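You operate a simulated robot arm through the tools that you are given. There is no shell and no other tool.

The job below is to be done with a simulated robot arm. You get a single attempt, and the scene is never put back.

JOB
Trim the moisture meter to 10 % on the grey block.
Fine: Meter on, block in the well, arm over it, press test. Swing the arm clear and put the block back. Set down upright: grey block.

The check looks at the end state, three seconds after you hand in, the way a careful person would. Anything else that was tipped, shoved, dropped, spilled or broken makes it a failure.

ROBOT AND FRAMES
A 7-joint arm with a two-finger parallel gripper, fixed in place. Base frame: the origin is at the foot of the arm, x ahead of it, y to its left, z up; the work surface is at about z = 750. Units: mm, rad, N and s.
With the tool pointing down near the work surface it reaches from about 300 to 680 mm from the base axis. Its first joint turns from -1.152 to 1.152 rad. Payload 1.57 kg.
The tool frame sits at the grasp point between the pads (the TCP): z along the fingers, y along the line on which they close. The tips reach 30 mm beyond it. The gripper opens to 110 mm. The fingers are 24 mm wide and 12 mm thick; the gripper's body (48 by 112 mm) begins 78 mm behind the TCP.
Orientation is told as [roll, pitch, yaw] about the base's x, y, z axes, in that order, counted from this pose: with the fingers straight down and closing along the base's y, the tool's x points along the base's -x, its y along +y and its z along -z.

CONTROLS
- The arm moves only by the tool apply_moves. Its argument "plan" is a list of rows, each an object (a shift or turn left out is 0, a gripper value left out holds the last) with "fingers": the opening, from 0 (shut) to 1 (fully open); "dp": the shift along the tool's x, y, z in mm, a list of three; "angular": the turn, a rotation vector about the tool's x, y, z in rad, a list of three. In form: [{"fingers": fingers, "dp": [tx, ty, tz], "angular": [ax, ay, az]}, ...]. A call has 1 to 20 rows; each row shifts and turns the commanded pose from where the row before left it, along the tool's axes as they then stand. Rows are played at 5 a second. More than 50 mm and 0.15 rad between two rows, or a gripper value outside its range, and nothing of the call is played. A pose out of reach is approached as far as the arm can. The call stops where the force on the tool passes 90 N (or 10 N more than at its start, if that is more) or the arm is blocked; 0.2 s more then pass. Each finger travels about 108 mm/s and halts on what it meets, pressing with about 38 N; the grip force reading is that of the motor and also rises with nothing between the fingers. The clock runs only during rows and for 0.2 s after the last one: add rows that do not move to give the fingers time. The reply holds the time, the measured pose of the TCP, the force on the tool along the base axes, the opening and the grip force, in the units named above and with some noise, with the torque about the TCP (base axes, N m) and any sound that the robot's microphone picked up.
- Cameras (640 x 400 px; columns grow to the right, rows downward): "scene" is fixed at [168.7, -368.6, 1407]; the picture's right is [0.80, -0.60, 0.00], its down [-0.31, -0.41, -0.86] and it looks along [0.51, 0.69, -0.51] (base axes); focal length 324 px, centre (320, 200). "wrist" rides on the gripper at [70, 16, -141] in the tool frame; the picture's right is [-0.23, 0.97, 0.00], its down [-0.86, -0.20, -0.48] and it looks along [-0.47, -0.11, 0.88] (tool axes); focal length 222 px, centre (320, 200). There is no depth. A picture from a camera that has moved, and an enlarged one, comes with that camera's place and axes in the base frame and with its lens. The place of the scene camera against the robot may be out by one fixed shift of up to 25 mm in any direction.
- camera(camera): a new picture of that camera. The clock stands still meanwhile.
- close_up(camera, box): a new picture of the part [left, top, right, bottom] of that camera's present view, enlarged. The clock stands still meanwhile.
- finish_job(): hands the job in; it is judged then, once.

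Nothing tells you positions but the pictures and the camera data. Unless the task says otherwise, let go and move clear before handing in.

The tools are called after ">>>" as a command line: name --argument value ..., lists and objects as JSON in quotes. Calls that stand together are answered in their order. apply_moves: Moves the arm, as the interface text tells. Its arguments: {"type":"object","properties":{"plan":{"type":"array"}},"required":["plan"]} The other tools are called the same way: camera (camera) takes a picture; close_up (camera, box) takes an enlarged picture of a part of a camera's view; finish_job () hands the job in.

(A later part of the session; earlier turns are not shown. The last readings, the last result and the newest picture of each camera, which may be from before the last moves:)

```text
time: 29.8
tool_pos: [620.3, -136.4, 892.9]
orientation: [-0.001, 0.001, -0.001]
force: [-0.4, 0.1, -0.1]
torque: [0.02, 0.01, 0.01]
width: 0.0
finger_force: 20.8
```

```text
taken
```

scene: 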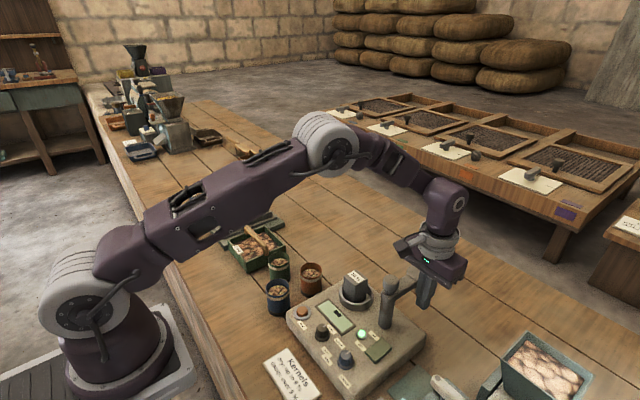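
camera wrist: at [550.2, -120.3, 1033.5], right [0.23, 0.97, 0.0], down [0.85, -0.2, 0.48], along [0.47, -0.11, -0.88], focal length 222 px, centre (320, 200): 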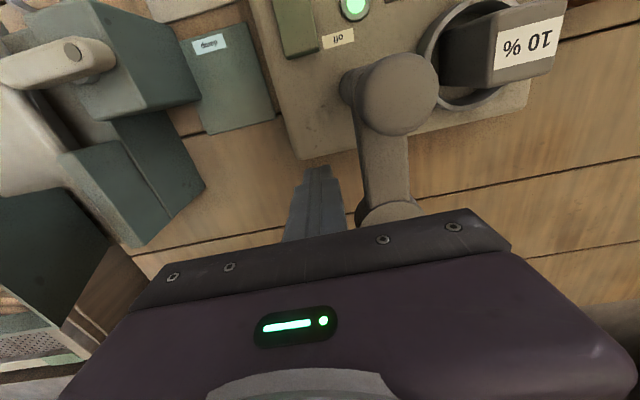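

Now free with clear space beside the bar. I'll push the arm counter-clockwise along an arc, first half, and check.

>>> apply_moves --plan '[{"dp": [-0.7, 11.4, 0]}, {"dp": [-1.8, 5, 0]}, {"dp": [-2.2, 5.5, 0]}, {"dp": [-1.9, 5.2, 0]}, {"dp": [-1.6, 8.3, 0]}, {"dp": [-1, 8.6, 0]}, {"dp": [0.5, 8.4, 0]}, {"dp": [1.4, 8.6, 0]}, {"dp": [0, 0, 0]}]'

>>> camera --camera "wrist"

>>> close_up --camera "scene" --box '[310, 230, 470, 350]'

```text
time: 31.8
tool_pos: [627.8, -74.6, 894.4]
orientation: [-0.001, 0.0, -0.002]
force: [-0.2, 0.3, -0.1]
torque: [-0.03, 0.03, 0.01]
width: 0.0
finger_force: 21.2
```

```text
taken
camera wrist: at [557.1, -58.7, 1033.6], right [0.23, 0.97, 0.0], down [0.85, -0.2, 0.48], along [0.47, -0.11, -0.88], focal length 222 px, centre (320, 200)
```

wrist: 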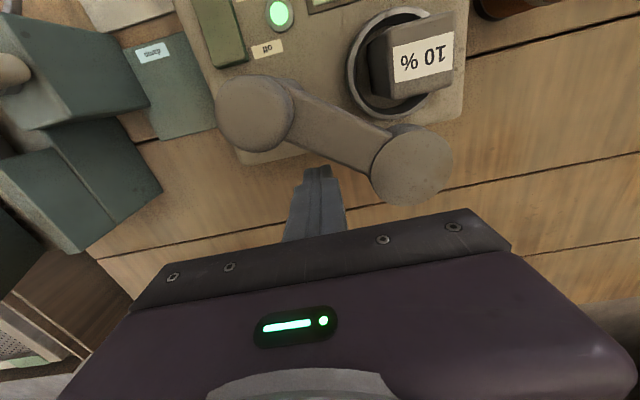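

```text
3.33 times, centred on (390, 290) of scene
camera zoom: at [168.7, -368.6, 1407.0], right [0.8, -0.6, 0.0], down [-0.31, -0.41, -0.86], along [0.51, 0.69, -0.51], focal length 1082 px, centre (87, -100)
```

zoom: 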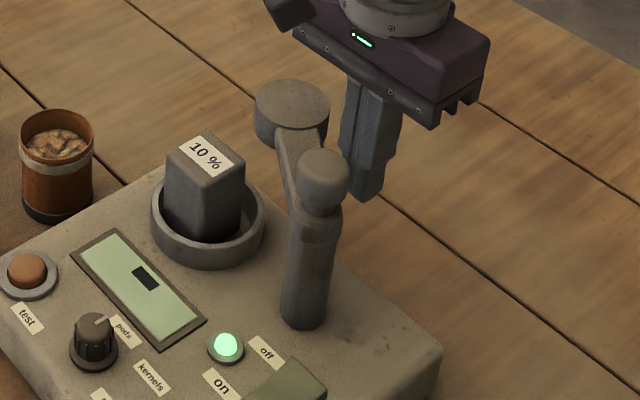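

The arm swings freely and is now about 55° round. I'll continue the arc most of the way and check its position relative to the well and block top.

>>> apply_moves --plan '[{"dp": [2, 5, 0]}, {"dp": [2, 5, 0]}, {"dp": [2.4, 5, 0]}, {"dp": [3, 4.5, 0]}, {"dp": [3, 4.5, 0]}, {"dp": [0, 0, 0]}]'

>>> camera --camera "wrist"

>>> close_up --camera "scene" --box '[310, 230, 470, 350]'

```text
time: 33.2
tool_pos: [615.0, -51.5, 892.6]
orientation: [0.0, 0.0, -0.002]
force: [0.4, 0.4, 0.3]
torque: [-0.01, 0.02, 0.0]
width: 0.0
finger_force: 21.2
```

```text
taken
camera wrist: at [544.7, -34.8, 1033.4], right [0.23, 0.97, 0.0], down [0.85, -0.2, 0.48], along [0.47, -0.11, -0.88], focal length 222 px, centre (320, 200)
```

wrist: 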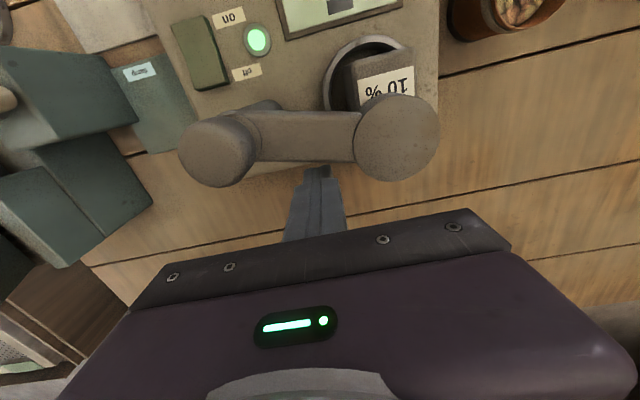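

```text
3.33 times, centred on (390, 290) of scene
camera zoom: at [168.7, -368.6, 1407.0], right [0.8, -0.6, 0.0], down [-0.31, -0.41, -0.86], along [0.51, 0.69, -0.51], focal length 1082 px, centre (87, -100)
```

zoom: 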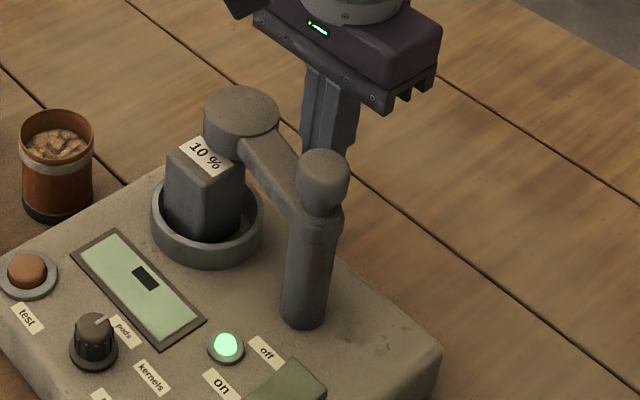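

The disk is passing over the block without touching. About 15° remain; I'll continue gently in −x.

>>> apply_moves --plan '[{"dp": [3, 1.5, 0]}, {"dp": [3, 1.5, 0]}, {"dp": [3, 1, 0]}, {"dp": [0, 0, 0]}]'

>>> camera --camera "wrist"

>>> close_up --camera "scene" --box '[310, 230, 470, 350]'

```text
time: 34.2
tool_pos: [606.0, -47.6, 892.5]
orientation: [0.001, 0.0, -0.002]
force: [-0.9, -0.7, -0.3]
torque: [0.02, -0.01, -0.03]
width: 0.1
finger_force: 21.3
```

```text
taken
camera wrist: at [535.7, -30.8, 1033.3], right [0.23, 0.97, 0.0], down [0.85, -0.2, 0.48], along [0.47, -0.11, -0.88], focal length 222 px, centre (320, 200)
```

wrist: 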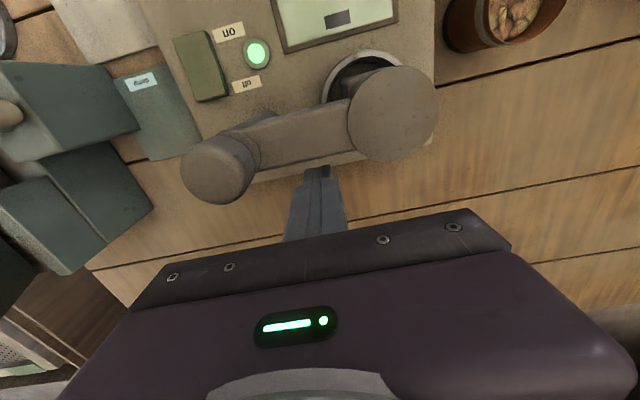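

```text
3.33 times, centred on (390, 290) of scene
camera zoom: at [168.7, -368.6, 1407.0], right [0.8, -0.6, 0.0], down [-0.31, -0.41, -0.86], along [0.51, 0.69, -0.51], focal length 1082 px, centre (87, -100)
```

zoom: 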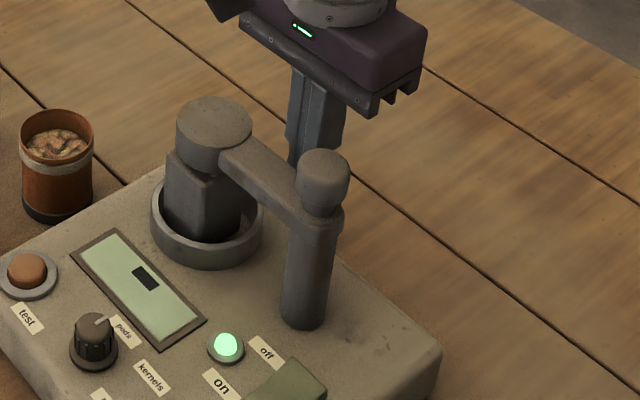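

The disk is nearly over the well centre. One more small nudge.

>>> apply_moves --plan '[{"dp": [2, 0.5, 0]}, {"dp": [2, 0.5, 0]}, {"dp": [0, 0, 0]}]'

>>> camera --camera "wrist"

>>> close_up --camera "scene" --box '[310, 230, 470, 350]'

```text
time: 35.0
tool_pos: [601.8, -46.0, 892.1]
orientation: [0.001, -0.001, -0.001]
force: [-0.3, 0.3, 0.1]
torque: [-0.03, 0.01, -0.01]
width: 0.0
finger_force: 21.1
```

```text
taken
camera wrist: at [531.6, -30.0, 1033.7], right [0.23, 0.97, 0.0], down [0.85, -0.2, 0.48], along [0.47, -0.11, -0.88], focal length 222 px, centre (320, 200)
```

wrist: 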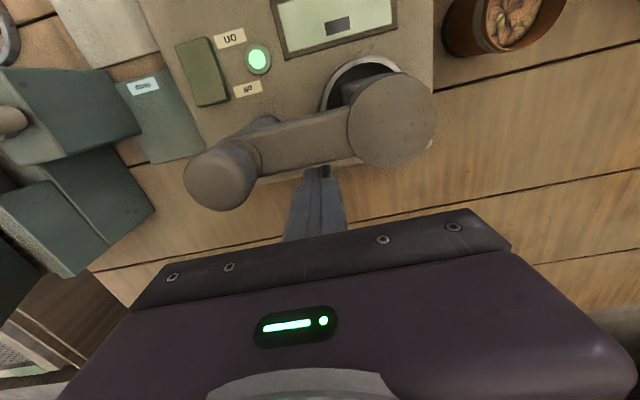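

```text
3.33 times, centred on (390, 290) of scene
camera zoom: at [168.7, -368.6, 1407.0], right [0.8, -0.6, 0.0], down [-0.31, -0.41, -0.86], along [0.51, 0.69, -0.51], focal length 1082 px, centre (87, -100)
```

zoom: 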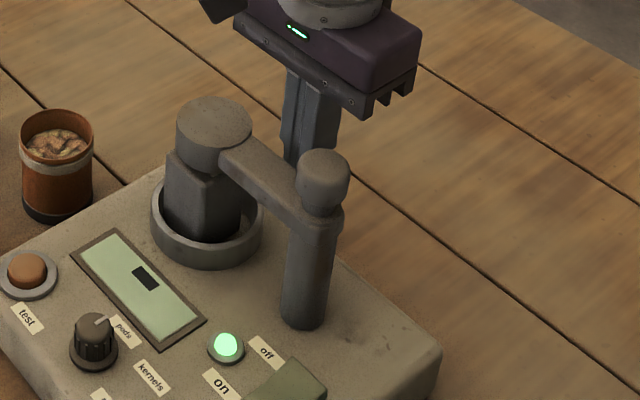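

The arm stopped over the block by itself (it no longer moves with the fingers, so it seems seated). I'll lift clear and go over the test button.

>>> apply_moves --plan '[{"dp": [-6, -4, 0]}, {"dp": [0, 0, -45]}, {"dp": [0, 0, -45]}, {"dp": [44, 22, 0]}, {"dp": [44, 23, 0]}, {"dp": [44, 23, 0]}, {"dp": [42, 23, 0]}, {"dp": [0, 5, 40]}, {"dp": [0, 0, 40]}, {"dp": [0, 0, 0]}]'

>>> camera --camera "wrist"

>>> close_up --camera "scene" --box '[280, 230, 440, 350]'

```text
time: 37.2
tool_pos: [433.5, 46.8, 903.9]
orientation: [0.0, -0.001, -0.003]
force: [0.3, 0.5, 0.2]
torque: [0.0, 0.0, 0.0]
width: 0.0
finger_force: 21.8
```

```text
taken
camera wrist: at [363.0, 62.5, 1043.5], right [0.23, 0.97, 0.0], down [0.85, -0.2, 0.48], along [0.47, -0.11, -0.88], focal length 222 px, centre (320, 200)
```

wrist: 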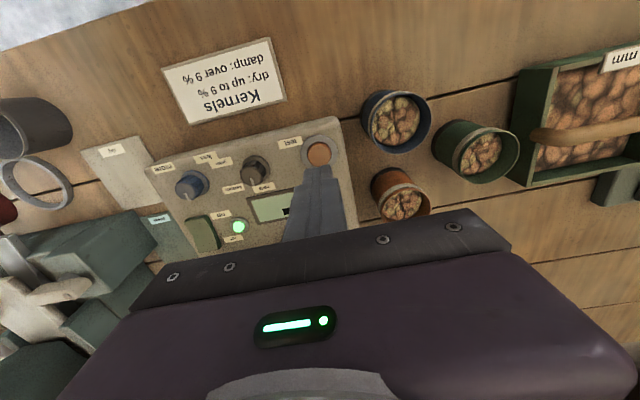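

```text
3.33 times, centred on (360, 290) of scene
camera zoom: at [168.7, -368.6, 1407.0], right [0.8, -0.6, 0.0], down [-0.31, -0.41, -0.86], along [0.51, 0.69, -0.51], focal length 1082 px, centre (187, -100)
```

zoom: 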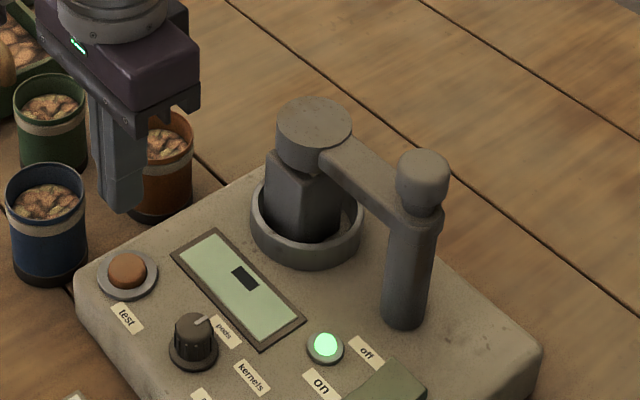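

The button centre works out to about (429, 46). I'll shift 4 mm and press down gently.

>>> apply_moves --plan '[{"dp": [4.3, -0.5, 20]}, {"dp": [0, 0, 20]}, {"dp": [0, 0, 8]}, {"dp": [0, 0, 3]}, {"dp": [0, 0, 0]}]'

>>> camera --camera "wrist"

>>> close_up --camera "scene" --box '[280, 260, 400, 350]'

```text
time: 38.4
tool_pos: [429.5, 45.5, 851.6]
orientation: [0.001, -0.001, -0.001]
force: [-0.1, 0.9, -0.3]
torque: [0.01, 0.02, -0.01]
width: 0.0
finger_force: 20.9
```

```text
taken
camera wrist: at [359.2, 61.7, 992.1], right [0.23, 0.97, 0.0], down [0.85, -0.2, 0.48], along [0.47, -0.11, -0.88], focal length 222 px, centre (320, 200)
```

wrist: 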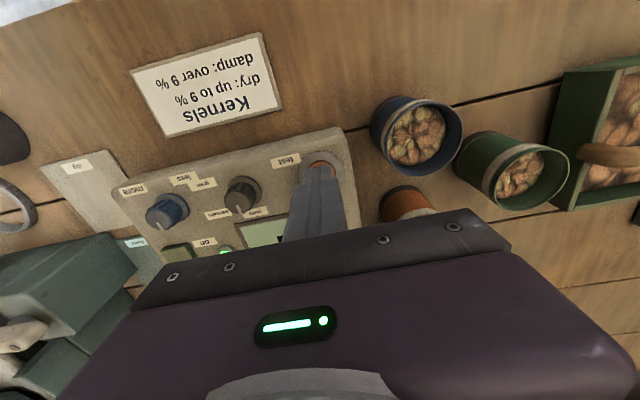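

```text
4.44 times, centred on (340, 305) of scene
camera zoom: at [168.7, -368.6, 1407.0], right [0.8, -0.6, 0.0], down [-0.31, -0.41, -0.86], along [0.51, 0.69, -0.51], focal length 1442 px, centre (231, -267)
```

zoom: 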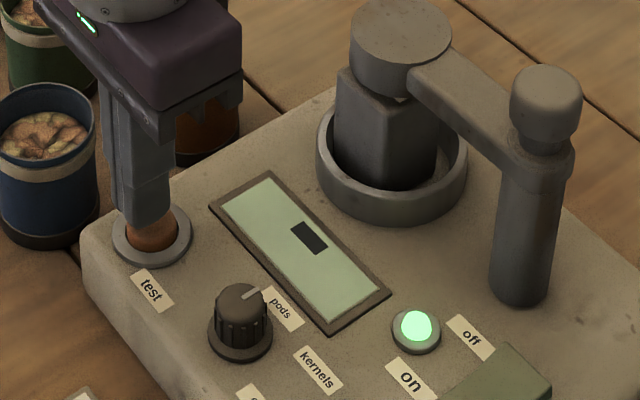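

Fingertip is just above the button. I'll press in 2 mm steps.

>>> apply_moves --plan '[{"dp": [0, 0, 3]}, {"dp": [0, 0, 2]}, {"dp": [0, 0, 0]}]'

>>> close_up --camera "scene" --box '[280, 260, 400, 350]'

```text
time: 39.2
tool_pos: [429.4, 45.5, 846.6]
orientation: [0.001, 0.001, -0.002]
force: [-0.3, 0.3, 0.0]
torque: [-0.01, -0.01, 0.02]
width: 0.0
finger_force: 20.9
```

```text
4.44 times, centred on (340, 305) of scene
camera zoom: at [168.7, -368.6, 1407.0], right [0.8, -0.6, 0.0], down [-0.31, -0.41, -0.86], along [0.51, 0.69, -0.51], focal length 1442 px, centre (231, -267)
```

zoom: 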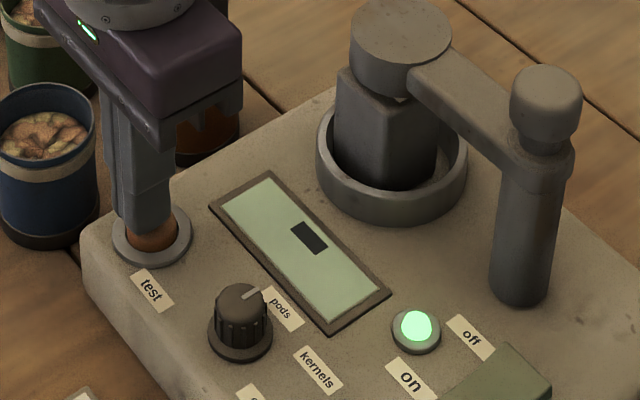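

>>> apply_moves --plan '[{"dp": [0, 0, 2]}, {"dp": [0, 0, 2]}, {"dp": [0, 0, 0]}]'

>>> close_up --camera "scene" --box '[280, 260, 400, 350]'

```text
time: 40.0
tool_pos: [430.0, 45.3, 842.8]
orientation: [-0.001, 0.0, -0.002]
force: [1.0, -0.3, -0.5]
torque: [-0.01, -0.04, 0.01]
width: 0.3
finger_force: 21.5
```

```text
4.44 times, centred on (340, 305) of scene
camera zoom: at [168.7, -368.6, 1407.0], right [0.8, -0.6, 0.0], down [-0.31, -0.41, -0.86], along [0.51, 0.69, -0.51], focal length 1442 px, centre (231, -267)
```

zoom: 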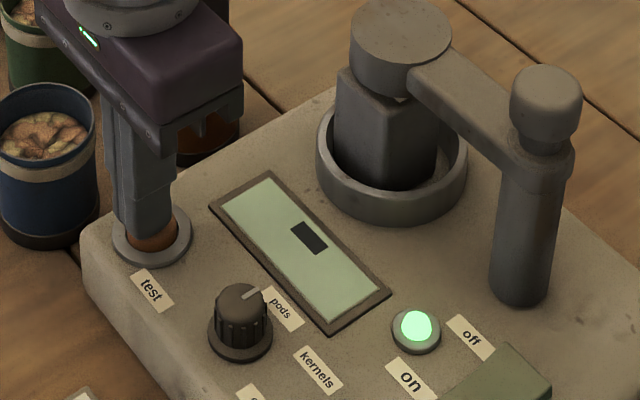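

>>> apply_moves --plan '[{"dp": [-1, 0, 2]}, {"dp": [0, 0, 1]}, {"dp": [0, 0, 0]}]'

>>> close_up --camera "scene" --box '[280, 260, 400, 350]'

```text
time: 40.8
tool_pos: [431.4, 45.5, 839.9]
orientation: [0.0, 0.0, -0.001]
force: [-0.8, 1.4, 0.9]
torque: [0.02, 0.02, 0.0]
width: 0.0
finger_force: 21.2
heard: click
```

```text
4.44 times, centred on (340, 305) of scene
camera zoom: at [168.7, -368.6, 1407.0], right [0.8, -0.6, 0.0], down [-0.31, -0.41, -0.86], along [0.51, 0.69, -0.51], focal length 1442 px, centre (231, -267)
```

zoom: 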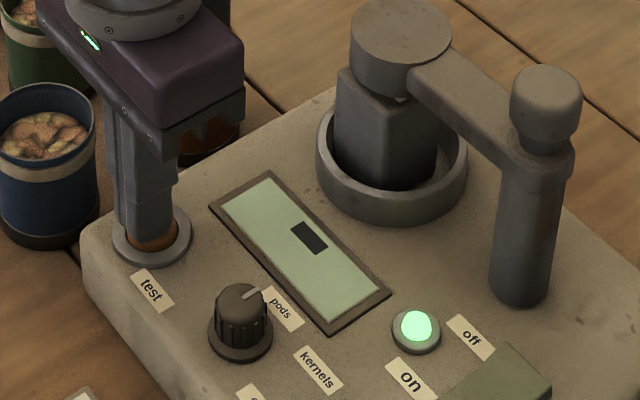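

A click was heard. I'll wait a moment and look at the display.

>>> apply_moves --plan '[{"dp": [0, 0, 0]}, {"dp": [0, 0, 0]}, {"dp": [0, 0, 0]}, {"dp": [0, 0, 0]}, {"dp": [0, 0, 0]}]'

>>> close_up --camera "scene" --box '[280, 260, 400, 350]'

```text
time: 42.0
tool_pos: [430.2, 46.1, 840.4]
orientation: [0.0, 0.001, -0.003]
force: [-1.1, -0.3, 1.0]
torque: [-0.03, 0.01, -0.02]
width: 0.0
finger_force: 21.0
```

```text
4.44 times, centred on (340, 305) of scene
camera zoom: at [168.7, -368.6, 1407.0], right [0.8, -0.6, 0.0], down [-0.31, -0.41, -0.86], along [0.51, 0.69, -0.51], focal length 1442 px, centre (231, -267)
```

zoom: 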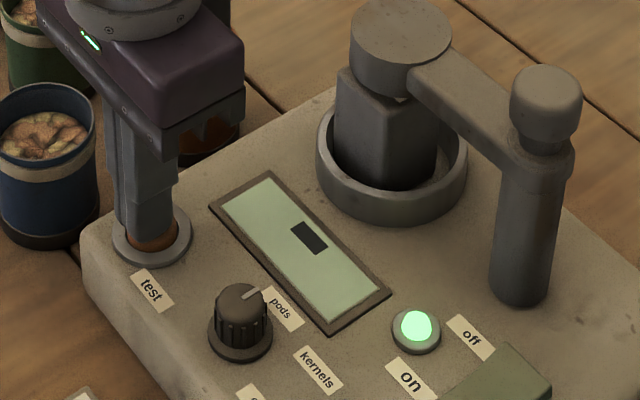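

Display unchanged. I'll release the button and see whether a reading appears.

>>> apply_moves --plan '[{"dp": [0, 0, -10]}, {"dp": [0, 0, -20]}, {"dp": [0, 0, 0]}, {"dp": [0, 0, 0]}, {"dp": [0, 0, 0]}, {"dp": [0, 0, 0]}]'

>>> close_up --camera "scene" --box '[280, 250, 440, 370]'

```text
time: 43.4
tool_pos: [430.8, 46.3, 870.4]
orientation: [-0.001, 0.002, -0.002]
force: [-0.5, 0.1, -0.2]
torque: [0.0, 0.03, -0.04]
width: 0.1
finger_force: 21.8
```

```text
3.33 times, centred on (360, 310) of scene
camera zoom: at [168.7, -368.6, 1407.0], right [0.8, -0.6, 0.0], down [-0.31, -0.41, -0.86], along [0.51, 0.69, -0.51], focal length 1082 px, centre (187, -167)
```

zoom: 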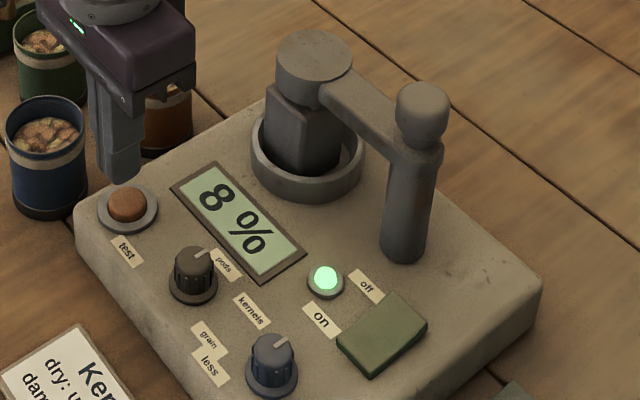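

It reads 8 %, so the trim has to go up toward "more", which is clockwise from above. I'll move over the blue trim knob near (434, −108) and locate it accurately.

>>> apply_moves --plan '[{"dp": [0, 0, -40]}, {"fingers": 0.5, "dp": [0, -40, 0]}, {"dp": [0, -40, 0]}, {"dp": [-2, -40, 0]}, {"dp": [-2, -34, 0]}, {"dp": [0, 0, 0]}]'

>>> camera --camera "wrist"

>>> close_up --camera "wrist" --box '[240, 90, 400, 190]'

>>> close_up --camera "scene" --box '[280, 270, 440, 390]'

```text
time: 44.8
tool_pos: [433.9, -108.9, 909.7]
orientation: [0.0, -0.001, -0.003]
force: [0.0, 0.6, -0.2]
torque: [0.01, 0.03, 0.04]
width: 54.9
finger_force: 0.1
```

```text
taken
camera wrist: at [363.8, -92.5, 1049.7], right [0.23, 0.97, 0.0], down [0.85, -0.2, 0.48], along [0.47, -0.11, -0.88], focal length 222 px, centre (320, 200)
```

wrist: 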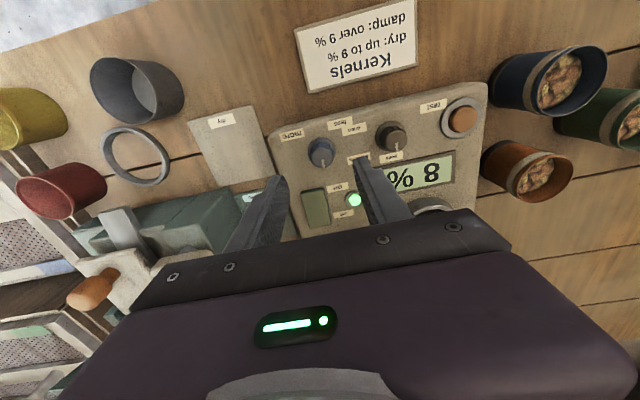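

```text
4.00 times, centred on (320, 140) of wrist
camera zoom: at [363.8, -92.5, 1049.7], right [0.23, 0.97, 0.0], down [0.85, -0.2, 0.48], along [0.47, -0.11, -0.88], focal length 888 px, centre (320, 440)
```

zoom: 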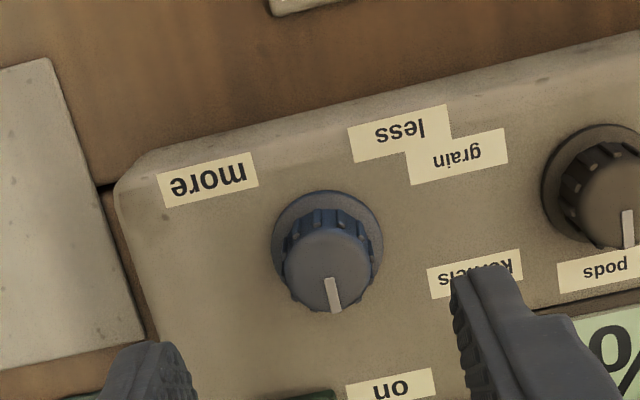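

```text
3.33 times, centred on (360, 330) of scene
camera zoom: at [168.7, -368.6, 1407.0], right [0.8, -0.6, 0.0], down [-0.31, -0.41, -0.86], along [0.51, 0.69, -0.51], focal length 1082 px, centre (187, -233)
```

zoom: 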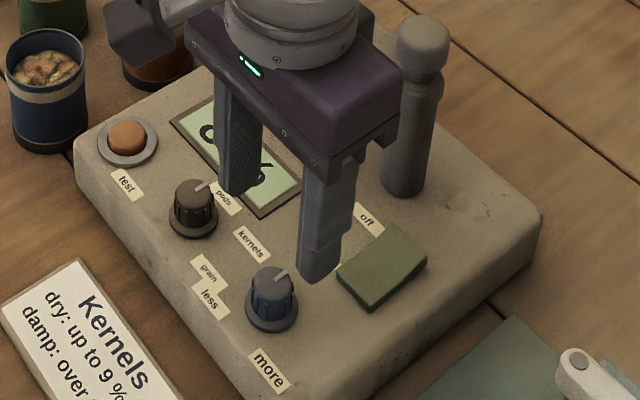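

The knob is at (432.8, −106.4), its top at z ≈ 828. I'll align, lower around it, and grip it.

>>> apply_moves --plan '[{"dp": [1.1, 2.5, 30]}, {"dp": [0, 0, 20]}, {"dp": [0, 0, 15]}, {"dp": [0, 0, 5]}, {"dp": [0, 0, 0]}]'

>>> close_up --camera "wrist" --box '[240, 90, 400, 210]'

>>> close_up --camera "scene" --box '[280, 270, 440, 390]'

```text
time: 46.0
tool_pos: [433.7, -106.2, 839.6]
orientation: [0.001, -0.003, -0.001]
force: [1.4, 0.4, 0.2]
torque: [-0.04, 0.04, 0.02]
width: 54.9
finger_force: 0.0
```

```text
3.33 times, centred on (320, 150) of wrist
camera zoom: at [363.1, -90.1, 979.7], right [0.23, 0.97, 0.0], down [0.85, -0.2, 0.48], along [0.47, -0.11, -0.88], focal length 740 px, centre (320, 367)
```

zoom: 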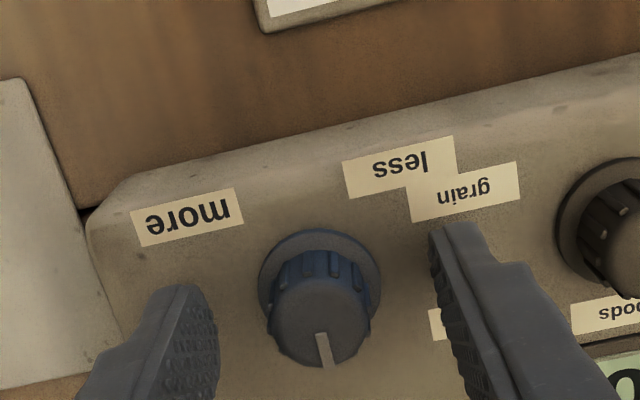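

```text
3.33 times, centred on (360, 330) of scene
camera zoom: at [168.7, -368.6, 1407.0], right [0.8, -0.6, 0.0], down [-0.31, -0.41, -0.86], along [0.51, 0.69, -0.51], focal length 1082 px, centre (187, -233)
```

zoom: 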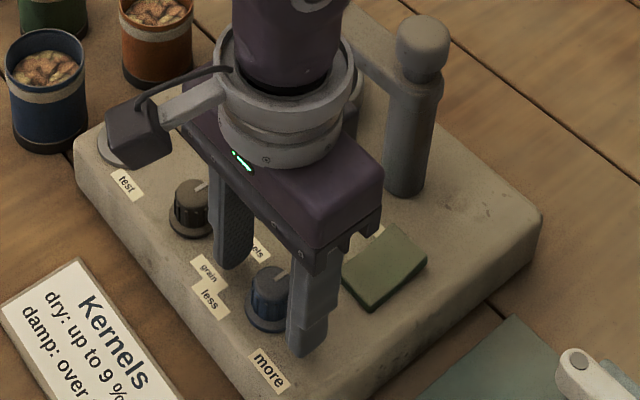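

Well centred on the knob. I'll grip and turn clockwise a small amount.

>>> apply_moves --plan '[{"fingers": 0}, {"fingers": 0}, {"fingers": 0}, {"fingers": 0, "angular": [0, 0, 0.1]}, {"angular": [0, 0, 0.1]}, {"angular": [0, 0, 0.1]}, {"dp": [0, 0, 0]}]'

>>> camera --camera "wrist"

>>> close_up --camera "scene" --box '[280, 270, 440, 390]'

```text
time: 47.6
tool_pos: [432.7, -106.1, 839.1]
orientation: [0.0, 0.002, -0.303]
force: [0.5, -8.8, -18.5]
torque: [-0.22, 0.14, -0.02]
width: 22.9
finger_force: 35.5
```

```text
taken
camera wrist: at [371.4, -70.1, 980.0], right [0.51, 0.86, 0.0], down [0.76, -0.45, 0.48], along [0.41, -0.24, -0.88], focal length 222 px, centre (320, 200)
```

wrist: 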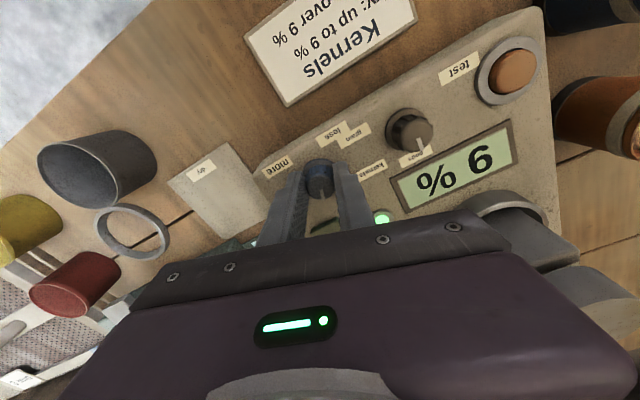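

```text
3.33 times, centred on (360, 330) of scene
camera zoom: at [169.0, -368.8, 1406.8], right [0.8, -0.6, 0.0], down [-0.31, -0.41, -0.86], along [0.51, 0.69, -0.51], focal length 1082 px, centre (187, -233)
```

zoom: 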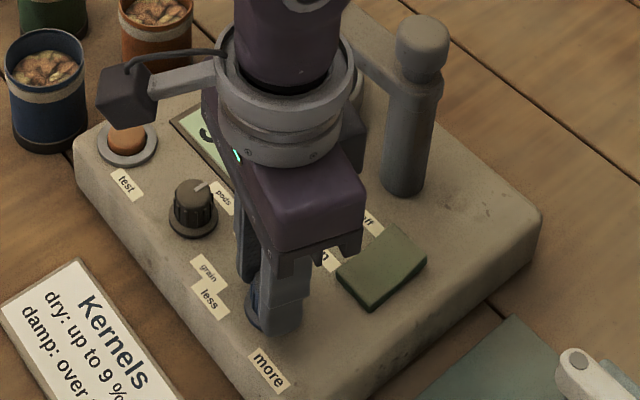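

The display updates live and now shows 9 %. I'll keep turning in small steps.

>>> apply_moves --plan '[{"angular": [0, 0, 0.08]}, {"dp": [0, 0, 0]}]'

>>> close_up --camera "wrist" --box '[280, 80, 560, 260]'

>>> apply_moves --plan '[{"angular": [0, 0, 0.08]}, {"dp": [0, 0, 0]}]'

>>> close_up --camera "wrist" --box '[280, 80, 560, 260]'

```text
time: 48.2
tool_pos: [432.8, -106.9, 839.2]
orientation: [0.0, 0.001, -0.384]
force: [-1.9, -6.2, -20.3]
torque: [-0.19, 0.07, -0.06]
width: 23.3
finger_force: 35.7
```

```text
2.22 times, centred on (420, 170) of wrist
camera zoom: at [374.5, -65.2, 980.0], right [0.57, 0.82, 0.0], down [0.72, -0.5, 0.48], along [0.39, -0.27, -0.88], focal length 494 px, centre (98, 267)
```

zoom: 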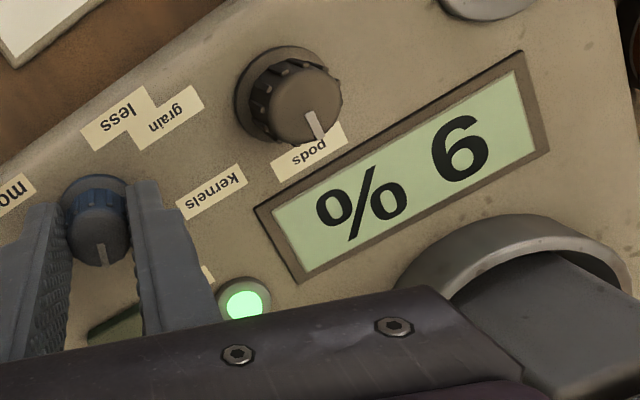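

```text
time: 48.8
tool_pos: [434.2, -107.0, 838.1]
orientation: [0.001, -0.002, -0.463]
force: [1.5, -0.5, -25.8]
torque: [-0.01, -0.01, -0.02]
width: 23.0
finger_force: 35.3
```

```text
2.22 times, centred on (420, 170) of wrist
camera zoom: at [377.9, -60.5, 980.1], right [0.64, 0.77, 0.0], down [0.68, -0.56, 0.48], along [0.37, -0.3, -0.88], focal length 494 px, centre (98, 267)
```

zoom: 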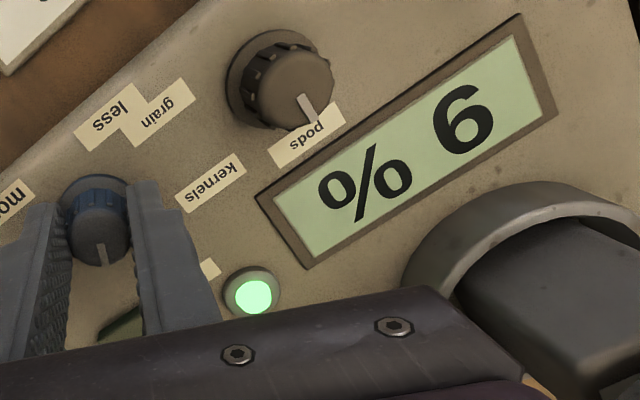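

Still 9 % (the view is upside-down). Continuing.

>>> apply_moves --plan '[{"angular": [0, 0, 0.06]}, {"dp": [0, 0, 0]}]'

>>> close_up --camera "wrist" --box '[280, 80, 560, 260]'

>>> apply_moves --plan '[{"angular": [0, 0, 0.06]}, {"dp": [0, 0, 0]}]'

>>> close_up --camera "wrist" --box '[280, 80, 560, 260]'

```text
time: 49.4
tool_pos: [433.1, -105.6, 840.0]
orientation: [0.001, 0.0, -0.522]
force: [2.0, 0.1, -23.5]
torque: [0.08, 0.01, -0.03]
width: 22.9
finger_force: 35.6
```

```text
2.22 times, centred on (420, 170) of wrist
camera zoom: at [380.8, -57.1, 980.3], right [0.68, 0.73, 0.0], down [0.64, -0.6, 0.48], along [0.35, -0.33, -0.88], focal length 494 px, centre (98, 267)
```

zoom: 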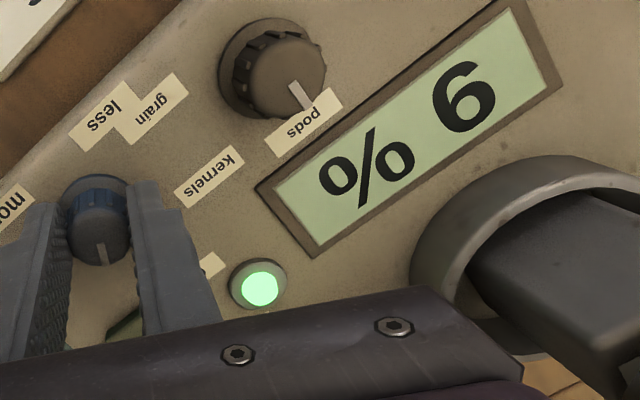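

```text
time: 50.0
tool_pos: [433.4, -104.6, 840.8]
orientation: [0.002, 0.0, -0.582]
force: [2.9, 4.2, -19.5]
torque: [0.18, -0.01, 0.05]
width: 23.3
finger_force: 35.8
```

```text
2.22 times, centred on (420, 170) of wrist
camera zoom: at [383.9, -54.0, 980.3], right [0.72, 0.69, 0.0], down [0.6, -0.64, 0.48], along [0.33, -0.35, -0.88], focal length 494 px, centre (98, 267)
```

zoom: 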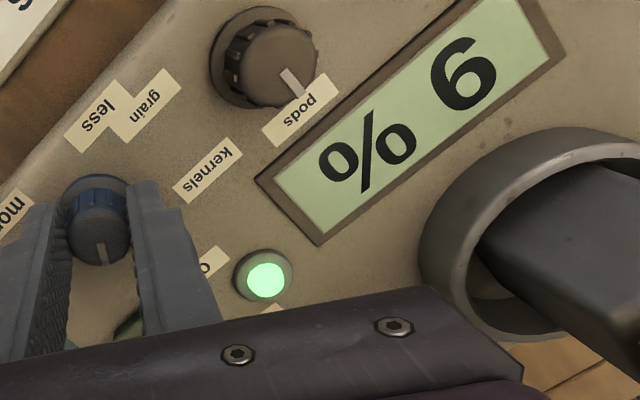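

>>> apply_moves --plan '[{"angular": [0, 0, 0.07]}, {"dp": [0, 0, 0]}]'

>>> close_up --camera "wrist" --box '[280, 60, 560, 260]'

>>> apply_moves --plan '[{"angular": [0, 0, 0.07]}, {"dp": [0, 0, 0]}]'

>>> close_up --camera "wrist" --box '[280, 60, 560, 260]'

```text
time: 50.6
tool_pos: [433.5, -105.4, 840.5]
orientation: [0.003, -0.001, -0.65]
force: [5.6, 10.1, -15.8]
torque: [0.47, 0.09, 0.02]
width: 23.1
finger_force: 35.4
```

```text
2.00 times, centred on (420, 160) of wrist
camera zoom: at [387.7, -50.5, 980.3], right [0.77, 0.64, 0.0], down [0.56, -0.68, 0.48], along [0.3, -0.37, -0.88], focal length 444 px, centre (120, 280)
```

zoom: 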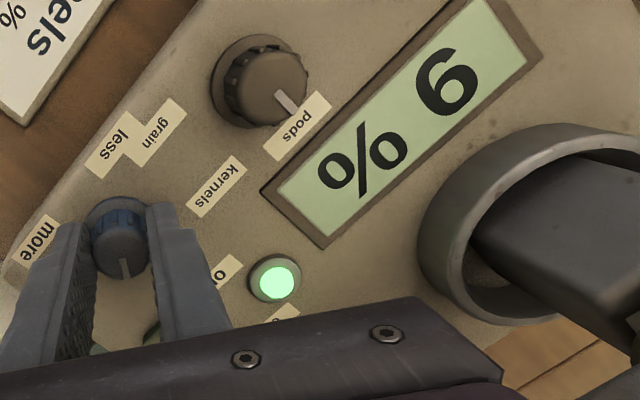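

```text
time: 51.2
tool_pos: [433.8, -104.9, 838.9]
orientation: [0.001, 0.0, -0.722]
force: [6.3, 13.2, -15.5]
torque: [0.45, -0.05, 0.06]
width: 23.1
finger_force: 35.5
```

```text
2.00 times, centred on (420, 160) of wrist
camera zoom: at [391.8, -47.3, 980.3], right [0.81, 0.58, 0.0], down [0.51, -0.72, 0.48], along [0.28, -0.39, -0.88], focal length 444 px, centre (120, 280)
```

zoom: 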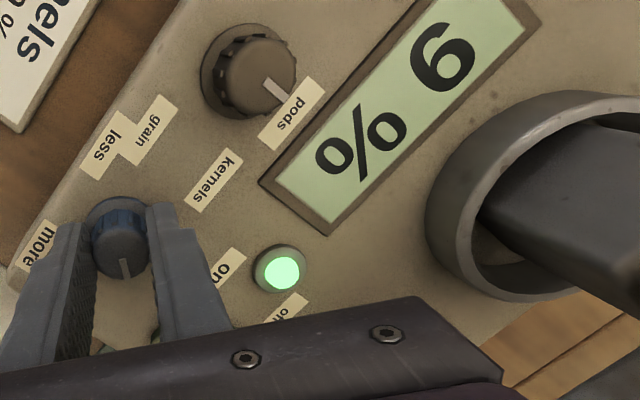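

>>> apply_moves --plan '[{"angular": [0, 0, 0.08]}, {"dp": [0, 0, 0]}]'

>>> close_up --camera "wrist" --box '[280, 60, 560, 260]'

>>> apply_moves --plan '[{"angular": [0, 0, 0.08]}, {"dp": [0, 0, 0]}]'

>>> close_up --camera "wrist" --box '[280, 40, 560, 260]'

```text
time: 51.8
tool_pos: [433.8, -105.5, 840.1]
orientation: [0.001, -0.001, -0.801]
force: [8.3, 16.4, -7.0]
torque: [0.69, -0.06, 0.08]
width: 22.9
finger_force: 35.4
```

```text
2.00 times, centred on (420, 160) of wrist
camera zoom: at [396.6, -44.1, 980.3], right [0.86, 0.51, 0.0], down [0.45, -0.75, 0.48], along [0.25, -0.41, -0.88], focal length 444 px, centre (120, 280)
```

zoom: 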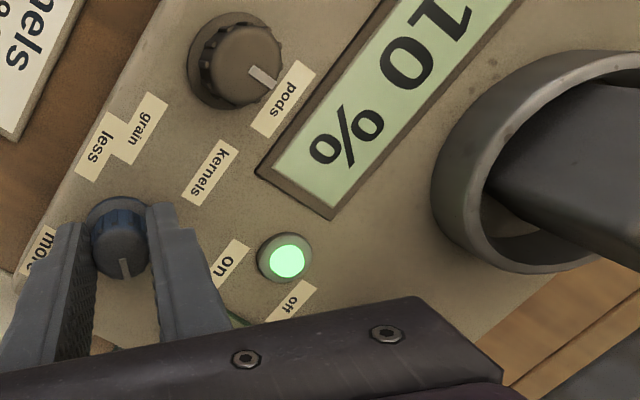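

```text
time: 52.4
tool_pos: [433.1, -104.5, 839.9]
orientation: [0.001, -0.001, -0.881]
force: [13.8, 22.0, -2.3]
torque: [0.91, -0.25, 0.07]
width: 23.0
finger_force: 35.7
```

```text
1.82 times, centred on (420, 150) of wrist
camera zoom: at [401.7, -41.2, 980.3], right [0.9, 0.44, 0.0], down [0.39, -0.79, 0.48], along [0.21, -0.43, -0.88], focal length 404 px, centre (138, 291)
```

zoom: 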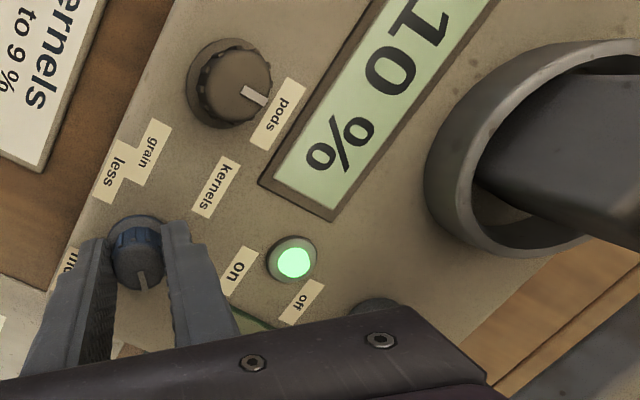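

10 % appears at about 0.8 rad. To sit well inside the 10 % band I'll turn a bit further, easing the side load on the knob at the same time.

>>> apply_moves --plan '[{"dp": [0.3, 0.9, 0], "angular": [0, 0, 0.07]}, {"angular": [0, 0, 0.07]}, {"dp": [0, 0, 0]}]'

>>> camera --camera "wrist"

>>> camera --camera "scene"

```text
time: 53.2
tool_pos: [435.4, -104.6, 840.3]
orientation: [-0.001, 0.0, -1.022]
force: [12.4, 16.9, 3.2]
torque: [0.6, -0.33, 0.06]
width: 23.1
finger_force: 34.9
```

```text
taken
camera wrist: at [411.4, -37.0, 980.3], right [0.95, 0.31, 0.0], down [0.28, -0.83, 0.48], along [0.15, -0.45, -0.88], focal length 222 px, centre (320, 200)
```

wrist: 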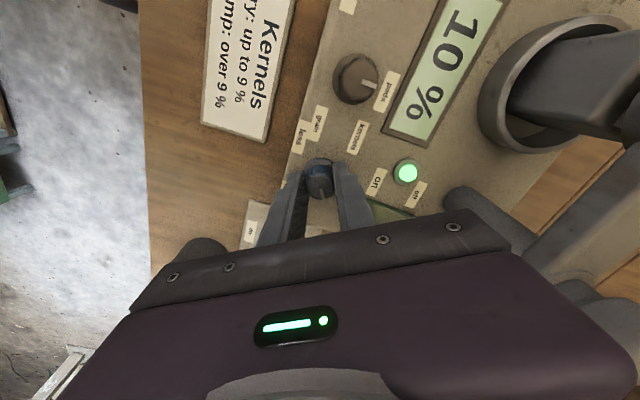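

```text
taken
```

scene: 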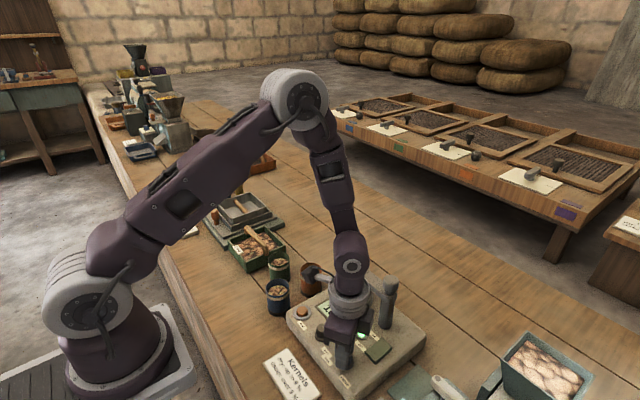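

It reads 10 %, comfortably in the band. I'll release the knob, rise straight up, and turn the wrist back.

>>> apply_moves --plan '[{"fingers": 0.25}, {"fingers": 0.36}, {"fingers": 0.36}, {"dp": [0, 0, -15]}, {"dp": [0, 0, -35]}, {"dp": [0, 0, -45]}, {"dp": [0, 0, -30], "angular": [0, 0, -0.14]}, {"angular": [0, 0, -0.14]}, {"angular": [0, 0, -0.14]}, {"angular": [0, 0, -0.14]}, {"angular": [0, 0, -0.14]}, {"angular": [0, 0, -0.14]}, {"angular": [0, 0, -0.14]}, {"angular": [0, 0, -0.04]}, {"dp": [0, 0, 0]}]'

>>> camera --camera "wrist"

>>> close_up --camera "scene" --box '[280, 250, 440, 370]'

```text
time: 56.4
tool_pos: [434.1, -106.0, 965.6]
orientation: [-0.001, 0.0, 0.0]
force: [0.7, -0.1, 0.2]
torque: [0.0, 0.04, -0.03]
width: 39.5
finger_force: 0.1
```

```text
taken
camera wrist: at [363.6, -89.4, 1105.4], right [0.23, 0.97, 0.0], down [0.85, -0.2, 0.48], along [0.47, -0.11, -0.88], focal length 222 px, centre (320, 200)
```

wrist: 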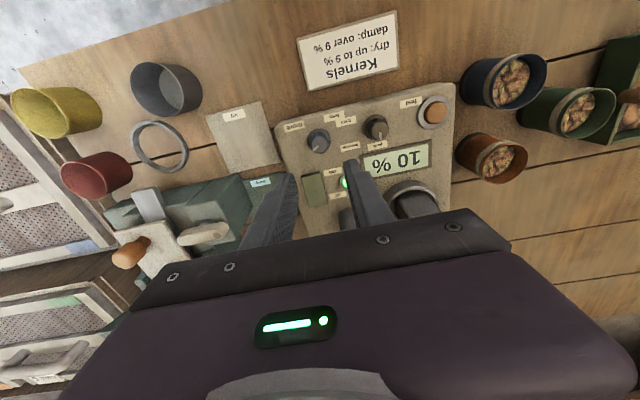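

```text
3.33 times, centred on (360, 310) of scene
camera zoom: at [168.7, -368.6, 1407.0], right [0.8, -0.6, 0.0], down [-0.31, -0.41, -0.86], along [0.51, 0.69, -0.51], focal length 1082 px, centre (187, -167)
```

zoom: 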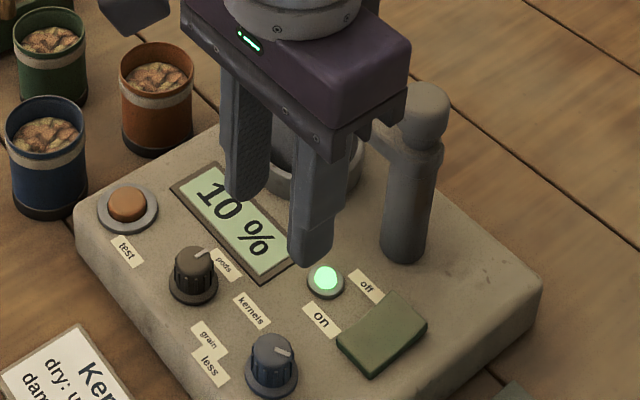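

The trim now holds at 10 %. Next I'll go to the near (−x) side of the arm's bar with closed fingers to swing it clear.

>>> apply_moves --plan '[{"fingers": 0, "dp": [-40, 20, 0]}, {"dp": [-40, 36, 0]}, {"dp": [0, 0, 0]}, {"dp": [0, 0, 30]}, {"dp": [0, 0, 25]}, {"dp": [0, 0, 15]}, {"dp": [0, 0, 0]}]'

>>> camera --camera "wrist"

>>> close_up --camera "scene" --box '[310, 230, 470, 350]'

```text
refused: row 2 steps farther than a row can; nothing moved
```

```text
taken
camera wrist: at [363.6, -89.4, 1105.4], right [0.23, 0.97, 0.0], down [0.85, -0.2, 0.48], along [0.47, -0.11, -0.88], focal length 222 px, centre (320, 200)
```

wrist: 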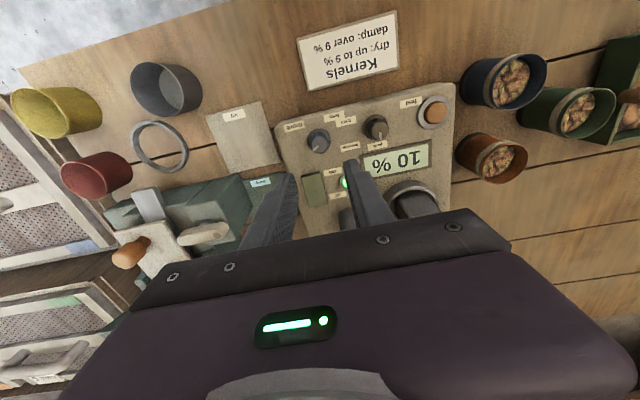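

```text
3.33 times, centred on (390, 290) of scene
camera zoom: at [168.7, -368.6, 1407.0], right [0.8, -0.6, 0.0], down [-0.31, -0.41, -0.86], along [0.51, 0.69, -0.51], focal length 1082 px, centre (87, -100)
```

zoom: 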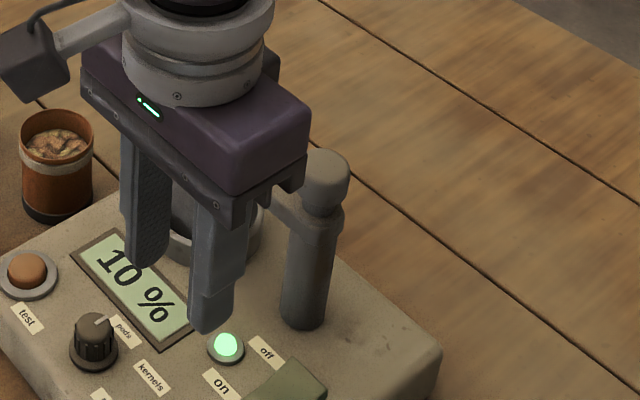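

That step was a little too long; same move split into shorter rows.

>>> apply_moves --plan '[{"fingers": 0, "dp": [-27, 18, 0]}, {"dp": [-27, 19, 0]}, {"dp": [-27, 19, 0]}, {"dp": [0, 0, 0]}, {"dp": [0, 0, 30]}, {"dp": [0, 0, 25]}, {"dp": [0, 0, 15]}, {"dp": [0, 0, 0]}]'

>>> camera --camera "wrist"

>>> close_up --camera "scene" --box '[310, 230, 470, 350]'

```text
time: 58.2
tool_pos: [514.5, -50.1, 894.5]
orientation: [-0.001, 0.0, -0.001]
force: [-0.7, -0.4, -0.1]
torque: [0.01, 0.0, -0.02]
width: 0.0
finger_force: 21.5
```

```text
taken
camera wrist: at [443.7, -32.8, 1035.6], right [0.23, 0.97, 0.0], down [0.85, -0.2, 0.48], along [0.47, -0.11, -0.88], focal length 222 px, centre (320, 200)
```

wrist: 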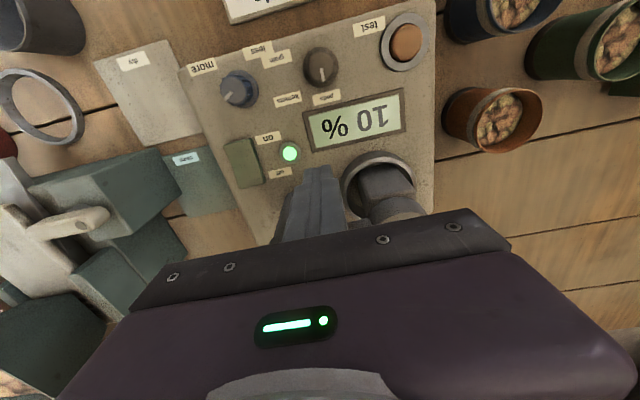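

```text
3.33 times, centred on (390, 290) of scene
camera zoom: at [168.7, -368.6, 1407.0], right [0.8, -0.6, 0.0], down [-0.31, -0.41, -0.86], along [0.51, 0.69, -0.51], focal length 1082 px, centre (87, -100)
```

zoom: 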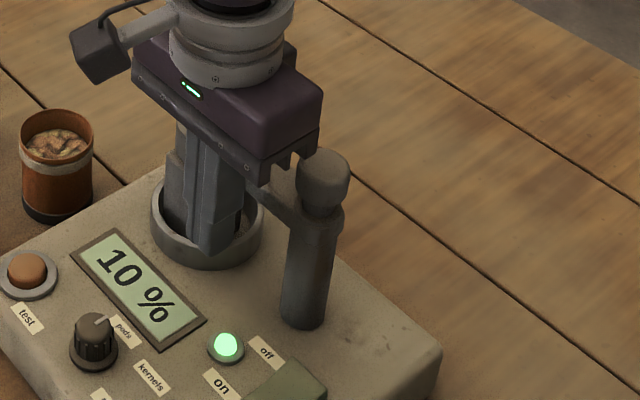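

In place with clearance. I'll push the bar in +x slowly and check after the first part.

>>> apply_moves --plan '[{"dp": [-7, 0, 0]}, {"dp": [-5, 0, 0]}, {"dp": [-4, 0, 0]}, {"dp": [-4, 1.5, 0]}, {"dp": [-4, 2, 0]}, {"dp": [-4, 2, 0]}, {"dp": [0, 0, 0]}]'

>>> camera --camera "wrist"

>>> close_up --camera "scene" --box '[310, 230, 470, 350]'

```text
time: 59.8
tool_pos: [544.1, -44.5, 894.9]
orientation: [0.0, 0.0, -0.002]
force: [0.7, 0.2, 0.2]
torque: [0.02, 0.04, 0.06]
width: 0.1
finger_force: 21.4
```

```text
taken
camera wrist: at [473.0, -27.5, 1035.5], right [0.23, 0.97, 0.0], down [0.85, -0.2, 0.48], along [0.47, -0.11, -0.88], focal length 222 px, centre (320, 200)
```

wrist: 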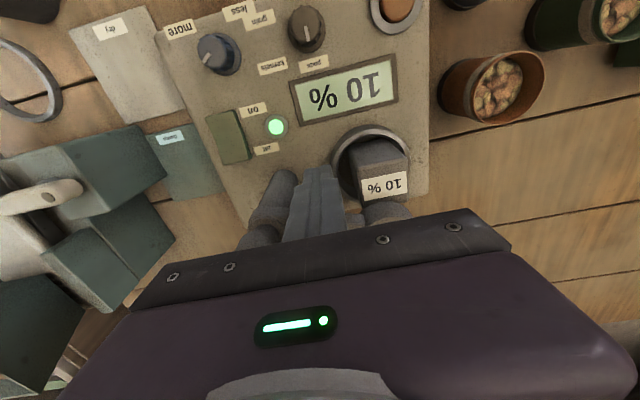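

```text
3.33 times, centred on (390, 290) of scene
camera zoom: at [168.7, -368.6, 1407.0], right [0.8, -0.6, 0.0], down [-0.31, -0.41, -0.86], along [0.51, 0.69, -0.51], focal length 1082 px, centre (87, -100)
```

zoom: 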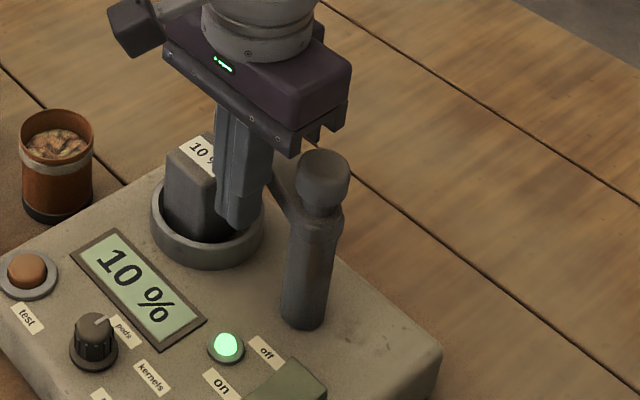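

The arm is swinging off. Continuing along the arc.

>>> apply_moves --plan '[{"dp": [-6, 1.5, 0]}, {"dp": [-7, 1.5, 0]}, {"dp": [-7, 0, 0]}, {"dp": [-7, 0, 0]}, {"dp": [-7, -2, 0]}, {"dp": [-6, -2, 0]}, {"dp": [0, 0, 0]}]'

>>> camera --camera "wrist"

>>> close_up --camera "scene" --box '[310, 230, 470, 350]'

```text
time: 61.4
tool_pos: [584.2, -45.5, 894.9]
orientation: [0.001, 0.001, -0.002]
force: [-0.1, -0.3, 0.1]
torque: [0.01, 0.02, 0.02]
width: 0.0
finger_force: 21.1
```

```text
taken
camera wrist: at [513.3, -29.0, 1035.4], right [0.23, 0.97, 0.0], down [0.85, -0.2, 0.48], along [0.47, -0.11, -0.88], focal length 222 px, centre (320, 200)
```

wrist: 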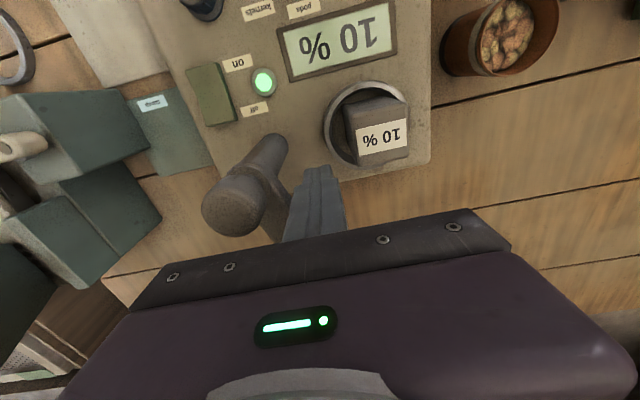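

```text
3.33 times, centred on (390, 290) of scene
camera zoom: at [168.7, -368.6, 1407.0], right [0.8, -0.6, 0.0], down [-0.31, -0.41, -0.86], along [0.51, 0.69, -0.51], focal length 1082 px, centre (87, -100)
```

zoom: 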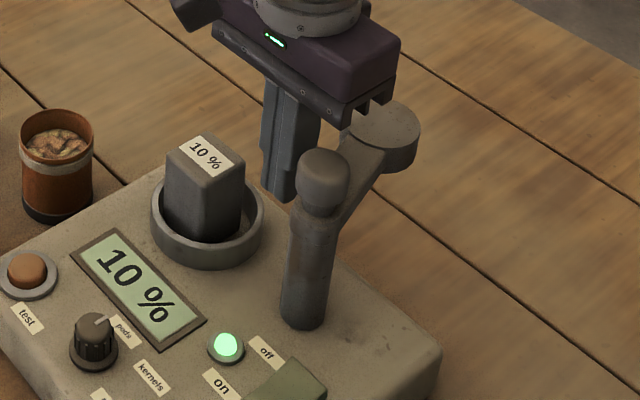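

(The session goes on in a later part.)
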